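You operate a simulated robot arm through the tools that you are given. There is no shell and no other tool. Be economical: measure what you need, move in short steps, check, and stop when the job is done.

You run a simulated robot arm. Do the job below in one go: nothing can be reset, and whatever is moved stays where it is left.

TASK
Put two of the grey foam blocks from the wide grey belt on top of the beige release sheet.

It is judged by the outcome, as a careful person would: the job done as asked, and still so three seconds after it is handed in. It fails if anything else is knocked over, pushed out of place, dropped, spilled or broken.

THE ROBOT
A 7-joint arm with a two-finger parallel gripper, fixed in place. Base frame: the origin is at the foot of the arm, x ahead of it, y to its left, z up; the work surface is at about z = 0. Readings come in cm, rad, newtons and seconds.
With the tool pointing down near the work surface it reaches from about 24 to 62 cm from the base axis. Its first joint turns from -1.152 to 1.152 rad. Payload 2.6 kg.
Tool frame: the origin (TCP) lies between the finger pads and is the grasp point; the fingertips stand 3 cm ahead of it; z points along the fingers, y is the line along which they close. The gripper opens to 9.4 cm. The fingers are 2.8 cm wide and 1 cm thick; the gripper's body (5 by 9.6 cm) begins 5.5 cm behind the TCP.
Orientation is that of the tool frame in the base frame, as [roll, pitch, yaw] about the fixed x, y, z axes, in that order (R = Rz(yaw) Ry(pitch) Rx(roll)). With the fingers straight down and closing along the base's y, the tool's x points along the base's -x, its y along +y and its z along -z.

THE INTERFACE
- The arm moves only by the tool nudge_tool. Its argument "steps" is text: rows parted by semicolons, each of 6 numbers parted by spaces: the shift along the tool's x, y, z in units of 50 mm (1.0 is 50 mm), then the turn, a rotation vector about the tool's x, y, z in units of 5 degrees (1.0 is 5 degrees). In form: dx dy dz wx wy wz; .... A call has 1 to 20 rows; each row shifts and turns the commanded pose from where the row before left it, along the tool's axes as they then stand. "jaw" is the opening in per cent of the stroke, from 0 (shut) to 100 (fully open), set as the call begins (left out, the last holds). A call with a number of a shift or a turn outside -1 to 1 is refused whole. Each row takes 0.2 s and may step no farther than 5 cm and 0.15 rad from the row before; otherwise, or with a gripper value out of range, the whole call is refused. Where a pose cannot be reached the arm comes as near as it can. A force on the tool above 40 N (or 10 N above the force at the start of the call, whichever is more), or a blocked arm, ends the call early, and 0.2 s more pass. The fingers move at their own pace (about 7.2 cm/s each) and stop on an object; they squeeze with about 24 N. The grip force told is the motor's: it shows also when the fingers shut on nothing. Time passes only in rows, and 0.2 s behind the last, so rows that do not move let the fingers close. It gives the time, the measured TCP pose, the force on the tool (base axes), the opening and the grip force at its end, in the units of the frame above (readings bear some noise).
- Cameras (640 x 400 px; columns grow to the right, rows downward): "scene" is fixed at [4.29, 43.73, 56.33]; the picture's right is [-0.73, -0.69, 0.00], its down [-0.39, 0.41, -0.82] and it looks along [0.56, -0.60, -0.57] (base axes); focal length 339 px, centre (320, 200). "wrist" rides on the gripper at [-3.7, 0, -5.8] in the tool frame; the picture's right is [0.00, -1.00, 0.00], its down [0.97, 0.00, -0.24] and it looks along [0.24, 0.00, 0.97] (tool axes); focal length 218 px, centre (320, 200).
- snapshot(camera): a new picture of that camera. It takes no simulated time.
- probe_pixels(camera, pixels): for up to 12 pixels [column, row] of the newest picture of that camera ("zoom" is the newest enlarged one), the place [x, y, z] in the base frame of the surface seen there, good to about 0.2 cm. It takes no simulated time.
- close_up(camera, box): a new picture of the part [left, top, right, bottom] of that camera's present view, enlarged. It takes no simulated time.
- sign_off(): hands the job in; it is judged then, once.

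Go step by step. Measure first, check grasps and placings, and put right what went wrong. The budget is 60 turns and 26 pictures, counting those below and the enlarged ones. Unless the task says otherwise, let go and move clear before handing in, and close with one line.

The tools are called after "Request:" by a JSON object that holds its "fn" and its "kwargs". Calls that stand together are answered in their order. nudge_tool: Moves the arm, as the interface text tells. Its arguments: {"type":"object","properties":{"steps":{"type":"string"},"jaw":{"type":"number"}},"required":["steps"]} The other tools are called the same way: snapshot (camera) takes a picture; probe_pixels (camera, pixels) gives the place of the surface under pixels of a picture; close_up (camera, box) takes an enlarged picture of a part of a camera's view; sign_off () hands the job in.

At the start:

```text
time: 0.0
tool_pos: [31.3, -12.87, 26.36]
ee_rot: [-3.141, 0.0, 3.141]
wrist_force: [-0.9, -0.2, -0.3]
width: 9.39
grip_force: 0.0
```

scene: 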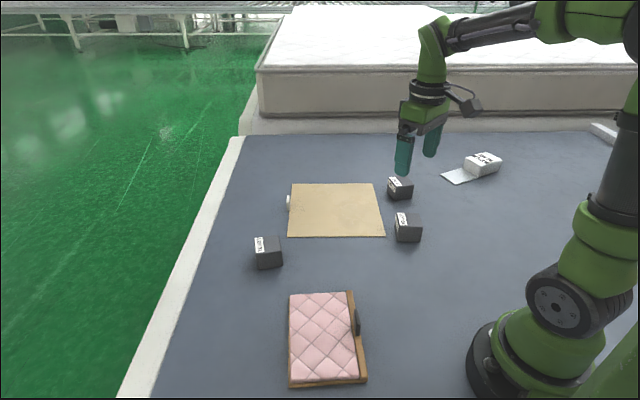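
wrist: 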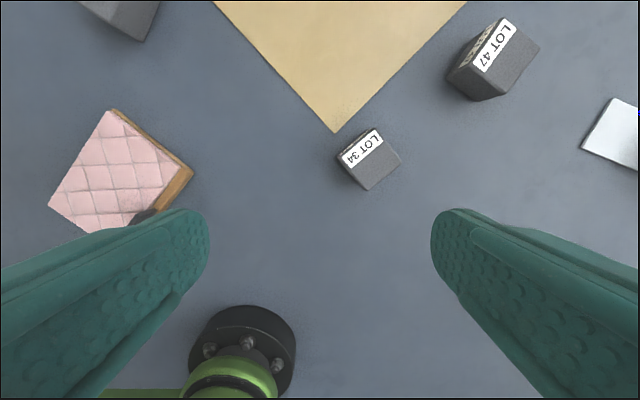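

Three dark grey blocks are visible in the scene, near (400,188), (408,227) and (268,252), along with the beige sheet at (335,210). I'll enlarge that area to measure it.

Request:
{"fn": "close_up", "kwargs": {"camera": "scene", "box": [230, 140, 518, 320]}}

Request:
{"fn": "probe_pixels", "kwargs": {"camera": "scene", "pixels": [[291, 184], [373, 184], [385, 236], [288, 236], [335, 210], [289, 201], [405, 182], [412, 217], [270, 242], [340, 260], [485, 158], [455, 178]]}}

```text
2.22 times, centred on (374, 230) of scene
```

zoom: 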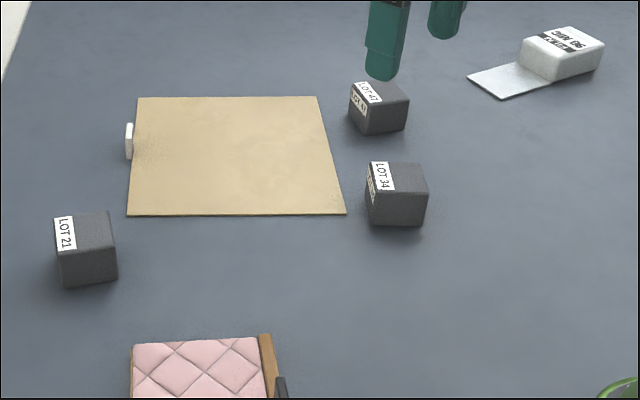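

```text
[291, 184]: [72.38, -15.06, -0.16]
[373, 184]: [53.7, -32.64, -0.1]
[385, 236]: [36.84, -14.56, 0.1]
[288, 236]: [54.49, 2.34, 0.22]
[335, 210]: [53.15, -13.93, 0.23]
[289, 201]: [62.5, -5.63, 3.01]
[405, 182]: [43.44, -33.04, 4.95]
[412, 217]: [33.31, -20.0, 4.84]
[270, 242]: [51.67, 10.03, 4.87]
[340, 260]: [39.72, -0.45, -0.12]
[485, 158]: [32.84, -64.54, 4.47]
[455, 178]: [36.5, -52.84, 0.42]
```

The sheet is a square of about 24 cm, turned about 45°, with corners near (37,-15), (54,2), (72,-15) and (54,-33). Next I'll measure the corners of the LOT 34 and LOT 47 blocks in the zoom.

Request:
{"fn": "probe_pixels", "kwargs": {"camera": "zoom", "pixels": [[371, 164], [423, 165], [427, 193], [371, 193], [398, 178], [425, 222], [357, 83], [388, 82], [407, 97], [368, 104], [382, 93], [404, 130]]}}

Request:
{"fn": "close_up", "kwargs": {"camera": "wrist", "box": [310, 0, 566, 200]}}

```text
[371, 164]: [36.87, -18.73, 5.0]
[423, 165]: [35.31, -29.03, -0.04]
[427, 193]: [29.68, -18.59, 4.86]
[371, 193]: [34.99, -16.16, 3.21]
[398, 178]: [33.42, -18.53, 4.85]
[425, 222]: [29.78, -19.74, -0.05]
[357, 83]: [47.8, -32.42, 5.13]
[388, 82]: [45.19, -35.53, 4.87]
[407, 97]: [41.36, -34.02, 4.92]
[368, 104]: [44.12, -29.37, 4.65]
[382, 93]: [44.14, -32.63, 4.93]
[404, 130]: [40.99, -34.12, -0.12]
```

```text
2.00 times, centred on (438, 100) of wrist
```

zoom: 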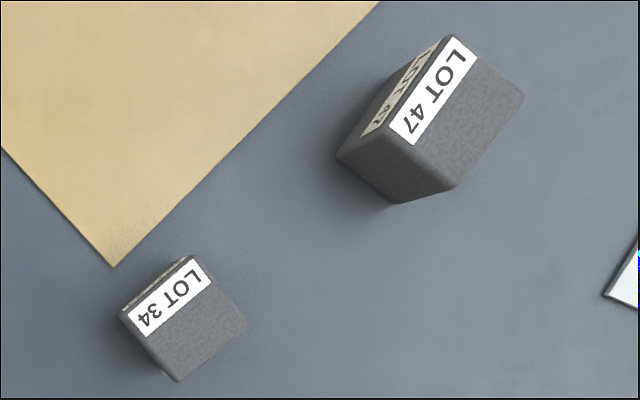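

Request:
{"fn": "probe_pixels", "kwargs": {"camera": "zoom", "pixels": [[190, 260], [243, 324], [178, 378], [127, 316], [184, 320], [447, 40], [519, 98], [455, 182], [391, 126], [455, 110], [399, 200], [340, 157]]}}

```text
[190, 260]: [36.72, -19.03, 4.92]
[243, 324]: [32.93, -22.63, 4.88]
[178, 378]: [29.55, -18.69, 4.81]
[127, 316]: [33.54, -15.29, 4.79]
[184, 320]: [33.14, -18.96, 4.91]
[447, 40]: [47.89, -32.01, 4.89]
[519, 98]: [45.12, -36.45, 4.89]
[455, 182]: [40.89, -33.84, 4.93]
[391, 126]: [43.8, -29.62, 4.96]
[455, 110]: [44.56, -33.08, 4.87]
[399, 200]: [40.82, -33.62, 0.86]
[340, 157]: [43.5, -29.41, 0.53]
```

LOT 34 is about 5.2 cm on a side, centred at (33.1,-18.9), top at z=4.9, with edges at about 41° and 131°. LOT 47 is centred at (44.4,-33.0), with edges at about 58° and 148°. I'll move above LOT 34, turn 41° and go down to z≈12.

Request:
{"fn": "nudge_tool", "kwargs": {"steps": "-0.185 -0.603 0 0 0 0; -0.185 -0.603 0 0 0 0; 0 0 0.35 0 0 -1; 0 0 0.35 0 0 -1; 0 0 0.35 0 0 -1; 0 0 0.35 0 0 -1; 0 0 0.35 0 0 -1; 0 0 0.35 0 0 -1; 0 0 0.35 0 0 -1; 0 0 0.35 0 0 -1; 0 0 0 0 0 -0.2; 0 0 0 0 0 0", "jaw": 100}}

Request:
{"fn": "snapshot", "kwargs": {"camera": "wrist"}}

```text
time: 2.6
tool_pos: [33.15, -18.79, 12.14]
ee_rot: [-3.141, 0.001, -2.426]
wrist_force: [-0.1, -0.4, 0.2]
width: 9.4
grip_force: 0.1
```

```text
21 pictures are left
```

wrist: 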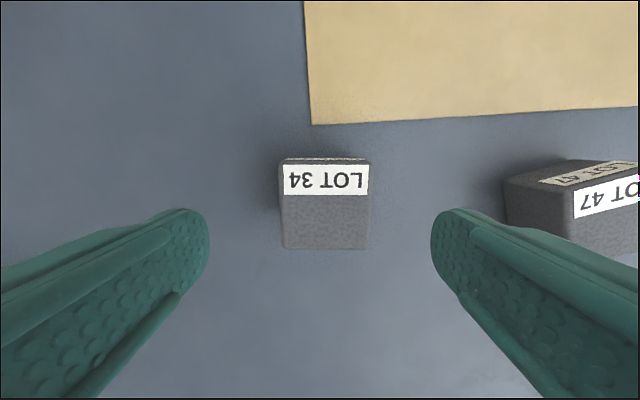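

The block is square between the fingers, with its top spanning columns 281–372. I'll go down to z≈3.6 and then close.

Request:
{"fn": "nudge_tool", "kwargs": {"steps": "0 0 0.45 0 0 0; 0 0 0.45 0 0 0; 0 0 0.45 0 0 0; 0 0 0.36 0 0 0; 0 0 0 0 0 0"}}

Request:
{"fn": "nudge_tool", "kwargs": {"steps": "0 0 0 0 0 0; 0 0 0 0 0 0; 0 0 0 0 0 0; 0 0 0 0 0 0", "jaw": 0}}

```text
time: 3.8
tool_pos: [33.14, -18.94, 3.4]
ee_rot: [-3.141, 0.001, -2.428]
wrist_force: [0.0, 0.0, -0.2]
width: 9.41
grip_force: 0.0
```

```text
time: 4.8
tool_pos: [33.19, -18.92, 3.52]
ee_rot: [3.142, 0.001, -2.425]
wrist_force: [0.4, -0.4, 0.8]
width: 6.13
grip_force: 24.2
```

The fingers stopped at 6.13 cm with 24 N, a little wider than the roughly 5.3 cm I measured. I'll lift a little and check the grasp.

Request:
{"fn": "nudge_tool", "kwargs": {"steps": "0 0 -0.3 0 0 0; 0 0 -0.5 0 0 0; 0 0 -0.6 0 0 0; 0 0 -0.6 0 0 0; 0 0 0 0 0 0"}}

Request:
{"fn": "snapshot", "kwargs": {"camera": "scene"}}

Request:
{"fn": "snapshot", "kwargs": {"camera": "wrist"}}

```text
time: 6.0
tool_pos: [33.17, -19.08, 13.69]
ee_rot: [3.141, 0.001, -2.426]
wrist_force: [-0.1, 0.2, 0.0]
width: 6.16
grip_force: 24.2
```

```text
20 pictures are left
```

scene: 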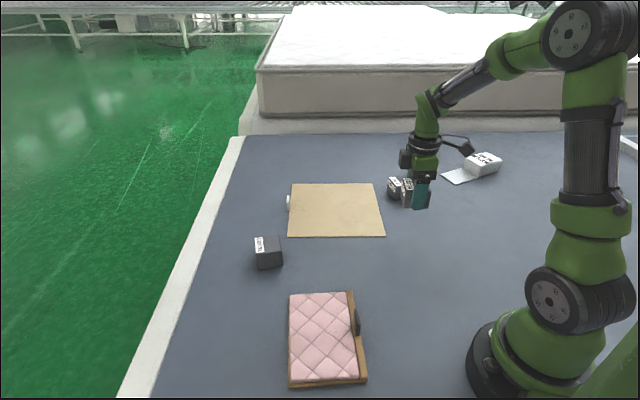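

```text
19 pictures are left
```

wrist: 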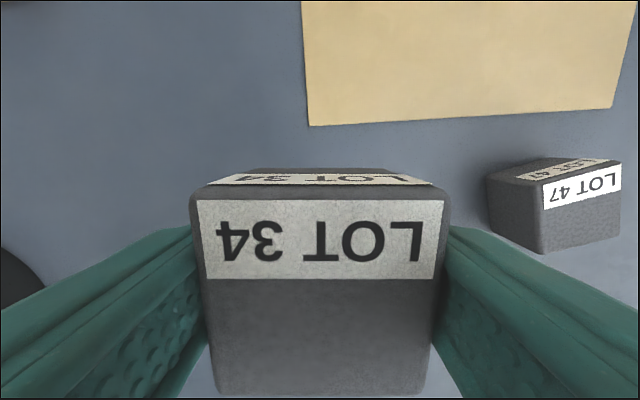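

LOT 34 is held squarely, and the belt beneath it is clear. I'll carry it over the sheet to about (48,-11), then lower.

Request:
{"fn": "nudge_tool", "kwargs": {"steps": "-0.66 -0.145 0 0 0 0; -0.66 -0.145 0 0 0 0; -0.66 -0.145 0 0 0 0; -0.66 -0.145 0 0 0 0; -0.66 -0.145 0 0 0 0; 0 0 0 0 0 0; 0 0 0.4 0 0 0; 0 0 0.5 0 0 0; 0 0 0.5 0 0 0; 0 0 0.4 0 0 0; 0 0 0 0 0 0"}}

Request:
{"fn": "snapshot", "kwargs": {"camera": "scene"}}

```text
time: 8.4
tool_pos: [47.99, -10.68, 4.74]
ee_rot: [3.141, 0.0, -2.427]
wrist_force: [-0.2, -1.0, 0.3]
width: 6.18
grip_force: 23.7
```

```text
18 pictures are left
```

scene: 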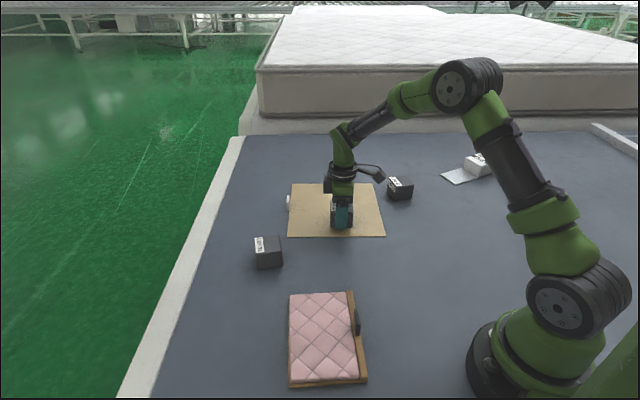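

The block is above the sheet at about (340,215) and about 1 cm up. I'll lower it gently.

Request:
{"fn": "nudge_tool", "kwargs": {"steps": "0 0 0.08 0 0 0; 0 0 0.06 0 0 0; 0 0 0.04 0 0 0; 0 0 0 0 0 0"}}

```text
time: 9.4
tool_pos: [48.03, -10.71, 3.81]
ee_rot: [3.141, 0.002, -2.427]
wrist_force: [0.0, -0.5, -0.1]
width: 6.14
grip_force: 23.7
```

It is at z=3.81, so the block's bottom is about 0.3 cm up, roughly at the sheet. I'll go down slightly more, open, and rise.

Request:
{"fn": "nudge_tool", "kwargs": {"steps": "0 0 0.03 0 0 0; 0 0 0 0 0 0"}}

Request:
{"fn": "nudge_tool", "kwargs": {"steps": "0 0 0 0 0 0; 0 0 0 0 0 0; 0 0 0 0 0 0; 0 0 0 0 0 0", "jaw": 100}}

Request:
{"fn": "nudge_tool", "kwargs": {"steps": "0 0 -0.3 0 0 0; 0 0 -0.5 0 0 0; 0 0 -0.6 0 0 0; 0 0 -0.6 0 0 0; 0 0 0 0 0 0"}}

Request:
{"fn": "snapshot", "kwargs": {"camera": "wrist"}}

```text
time: 10.0
tool_pos: [48.11, -10.72, 3.84]
ee_rot: [-3.14, 0.002, -2.425]
wrist_force: [-2.4, 1.5, 12.7]
width: 6.17
grip_force: 23.9
```

```text
time: 11.0
tool_pos: [48.0, -10.84, 3.73]
ee_rot: [3.141, 0.0, -2.427]
wrist_force: [0.0, 0.0, 0.9]
width: 9.42
grip_force: 0.0
```

```text
time: 12.2
tool_pos: [47.95, -10.72, 13.67]
ee_rot: [-3.141, 0.002, -2.426]
wrist_force: [-0.1, -0.3, 0.0]
width: 9.4
grip_force: 0.1
```

```text
17 pictures are left
```

wrist: 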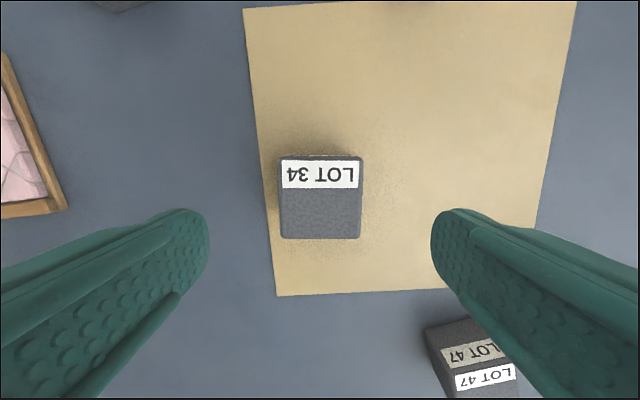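

LOT 34 stands on the sheet with belt nowhere under it; its top spans columns 280–362 and the sheet's edge is near column 267. Next I'll move above LOT 47 and turn 17° more.

Request:
{"fn": "nudge_tool", "kwargs": {"steps": "0.577 -0.483 0 0 0 0; 0.577 -0.483 0 0 0 0; 0.577 -0.483 0 0 0 0; 0.577 -0.483 0 0 0 0; 0.577 -0.483 0 0 0 0; 0.577 -0.483 0 0 0 0; 0 0 0 0 0 -1; 0 0 0 0 0 -1; 0 0 0 0 0 -1; 0 0 0 0 0 -0.4; 0 0 0.2 0 0 0; 0 0 0 0 0 0"}}

Request:
{"fn": "snapshot", "kwargs": {"camera": "wrist"}}

Request:
{"fn": "snapshot", "kwargs": {"camera": "scene"}}

```text
time: 14.8
tool_pos: [44.4, -32.93, 12.51]
ee_rot: [3.141, 0.0, -2.128]
wrist_force: [1.1, -0.2, -0.9]
width: 9.37
grip_force: 0.0
```

```text
16 pictures are left
```

wrist: 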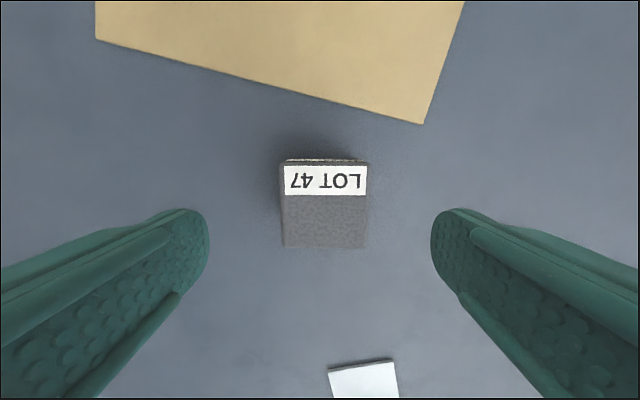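

```text
15 pictures are left
```

scene: 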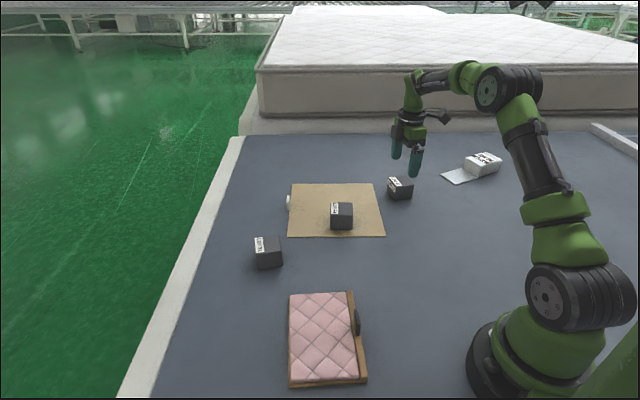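

LOT 34 sits on the sheet, the sheet hasn't moved, and LOT 47 is squared between the fingers at columns 282–368. I'll go down and grip.

Request:
{"fn": "nudge_tool", "kwargs": {"steps": "0 0 0.45 0 0 0; 0 0 0.45 0 0 0; 0 0 0.45 0 0 0; 0 0 0.43 0 0 0; 0 0 0 0 0 0"}}

Request:
{"fn": "nudge_tool", "kwargs": {"steps": "0 0 0 0 0 0; 0 0 0 0 0 0; 0 0 0 0 0 0; 0 0 0 0 0 0", "jaw": 0}}

Request:
{"fn": "nudge_tool", "kwargs": {"steps": "0 0 -0.3 0 0 0; 0 0 -0.5 0 0 0; 0 0 -0.6 0 0 0; 0 0 -0.6 0 0 0; 0 0 0 0 0 0"}}

Request:
{"fn": "snapshot", "kwargs": {"camera": "wrist"}}

```text
time: 16.0
tool_pos: [44.4, -33.01, 3.82]
ee_rot: [-3.141, 0.0, -2.131]
wrist_force: [-0.1, -0.4, -1.2]
width: 9.42
grip_force: 0.0
```

```text
time: 17.0
tool_pos: [44.41, -33.1, 3.72]
ee_rot: [-3.141, 0.0, -2.13]
wrist_force: [0.7, -1.0, 0.9]
width: 6.15
grip_force: 24.0
```

```text
time: 18.2
tool_pos: [44.33, -32.88, 13.8]
ee_rot: [3.141, -0.001, -2.129]
wrist_force: [-0.3, -0.7, -0.4]
width: 6.15
grip_force: 23.5
```

```text
14 pictures are left
```

wrist: 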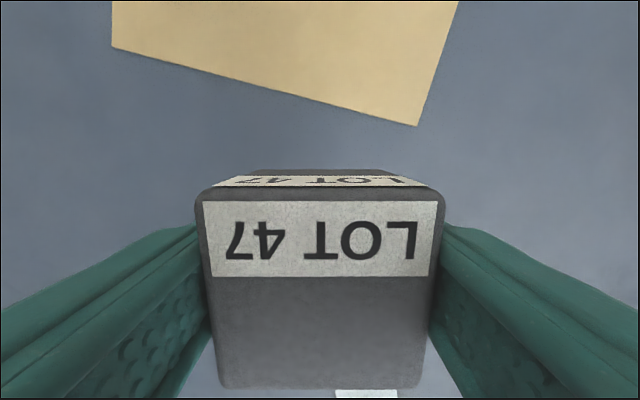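

LOT 47 is held squarely. I'll carry it to about (52,-21.5) on the sheet, lower to about 1 cm above, and check.

Request:
{"fn": "nudge_tool", "kwargs": {"steps": "-0.686 -0.0235 0 0 0 0; -0.686 -0.0235 0 0 0 0; -0.686 -0.0235 0 0 0 0; -0.686 -0.0235 0 0 0 0; 0 0 0 0 0 0; 0 0 0.4 0 0 0; 0 0 0.5 0 0 0; 0 0 0.5 0 0 0; 0 0 0.36 0 0 0; 0 0 0 0 0 0"}}

Request:
{"fn": "snapshot", "kwargs": {"camera": "scene"}}

```text
time: 20.4
tool_pos: [52.01, -21.58, 4.91]
ee_rot: [3.14, -0.001, -2.13]
wrist_force: [-0.2, -0.9, 0.2]
width: 6.17
grip_force: 23.6
```

```text
13 pictures are left
```

scene: 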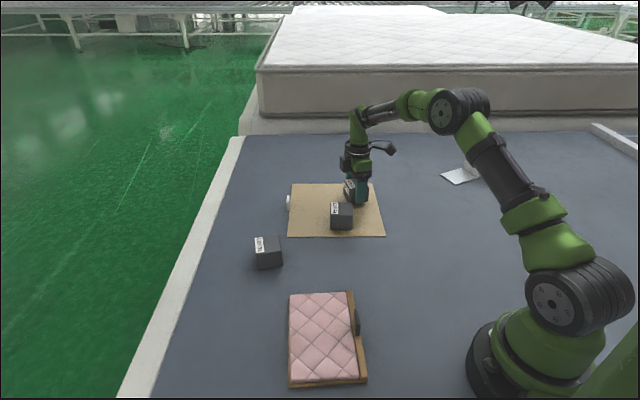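

The block is over the sheet near (355,190), clear of LOT 34, with TCP z=4.9 against a contact height of about 3.95. I'll lower it gently.

Request:
{"fn": "nudge_tool", "kwargs": {"steps": "0 0 0.08 0 0 0; 0 0 0.06 0 0 0; 0 0 0.04 0 0 0; 0 0 0 0 0 0"}}

```text
time: 21.4
tool_pos: [52.09, -21.52, 4.09]
ee_rot: [3.141, 0.001, -2.13]
wrist_force: [0.3, 0.2, 0.1]
width: 6.13
grip_force: 23.6
```

Still no contact force at z=4.09. I'll take one more tiny step down.

Request:
{"fn": "nudge_tool", "kwargs": {"steps": "0 0 0.03 0 0 0; 0 0 0 0 0 0"}}

```text
time: 22.0
tool_pos: [52.08, -21.44, 4.05]
ee_rot: [-3.14, 0.0, -2.129]
wrist_force: [-2.4, -0.5, 6.7]
width: 6.18
grip_force: 23.8
```

The upward force of 6.7 N shows the block is resting on the sheet. I'll open, rise and look.

Request:
{"fn": "nudge_tool", "kwargs": {"steps": "0 0 0 0 0 0; 0 0 0 0 0 0; 0 0 0 0 0 0; 0 0 0 0 0 0", "jaw": 100}}

Request:
{"fn": "nudge_tool", "kwargs": {"steps": "0 0 -0.3 0 0 0; 0 0 -0.5 0 0 0; 0 0 -0.7 0 0 0; 0 0 -0.8 0 0 0; 0 0 -0.8 0 0 0; 0 0 0 0 0 0"}}

Request:
{"fn": "snapshot", "kwargs": {"camera": "wrist"}}

Request:
{"fn": "snapshot", "kwargs": {"camera": "scene"}}

```text
time: 23.0
tool_pos: [51.99, -21.5, 3.9]
ee_rot: [-3.141, 0.001, -2.13]
wrist_force: [-0.2, 0.7, -0.7]
width: 9.42
grip_force: 0.1
```

```text
time: 24.4
tool_pos: [51.96, -21.3, 19.42]
ee_rot: [3.142, 0.001, -2.13]
wrist_force: [0.2, -0.3, -0.2]
width: 9.38
grip_force: 0.1
```

```text
12 pictures are left
```

wrist: 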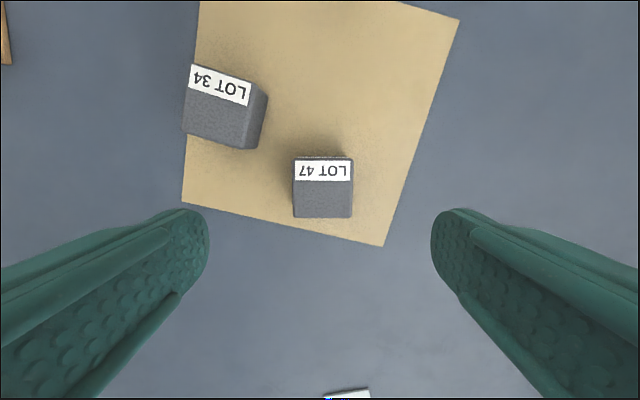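

```text
11 pictures are left
```

scene: 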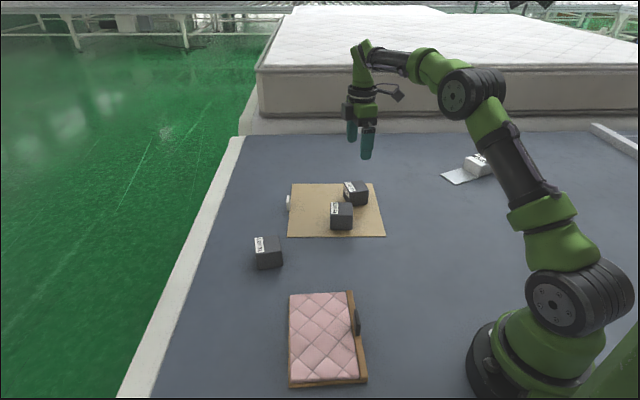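

Both blocks rest flat inside the sheet, LOT 34 at (341,216) and LOT 47 at (356,193). The sheet and everything else are where they were, and the open gripper is well clear, so I'm handing in.

Request:
{"fn": "sign_off", "kwargs": {}}

```text
The job is handed in.
```

Two grey foam blocks, LOT 34 and LOT 47, are on the beige release sheet, and nothing else was moved.
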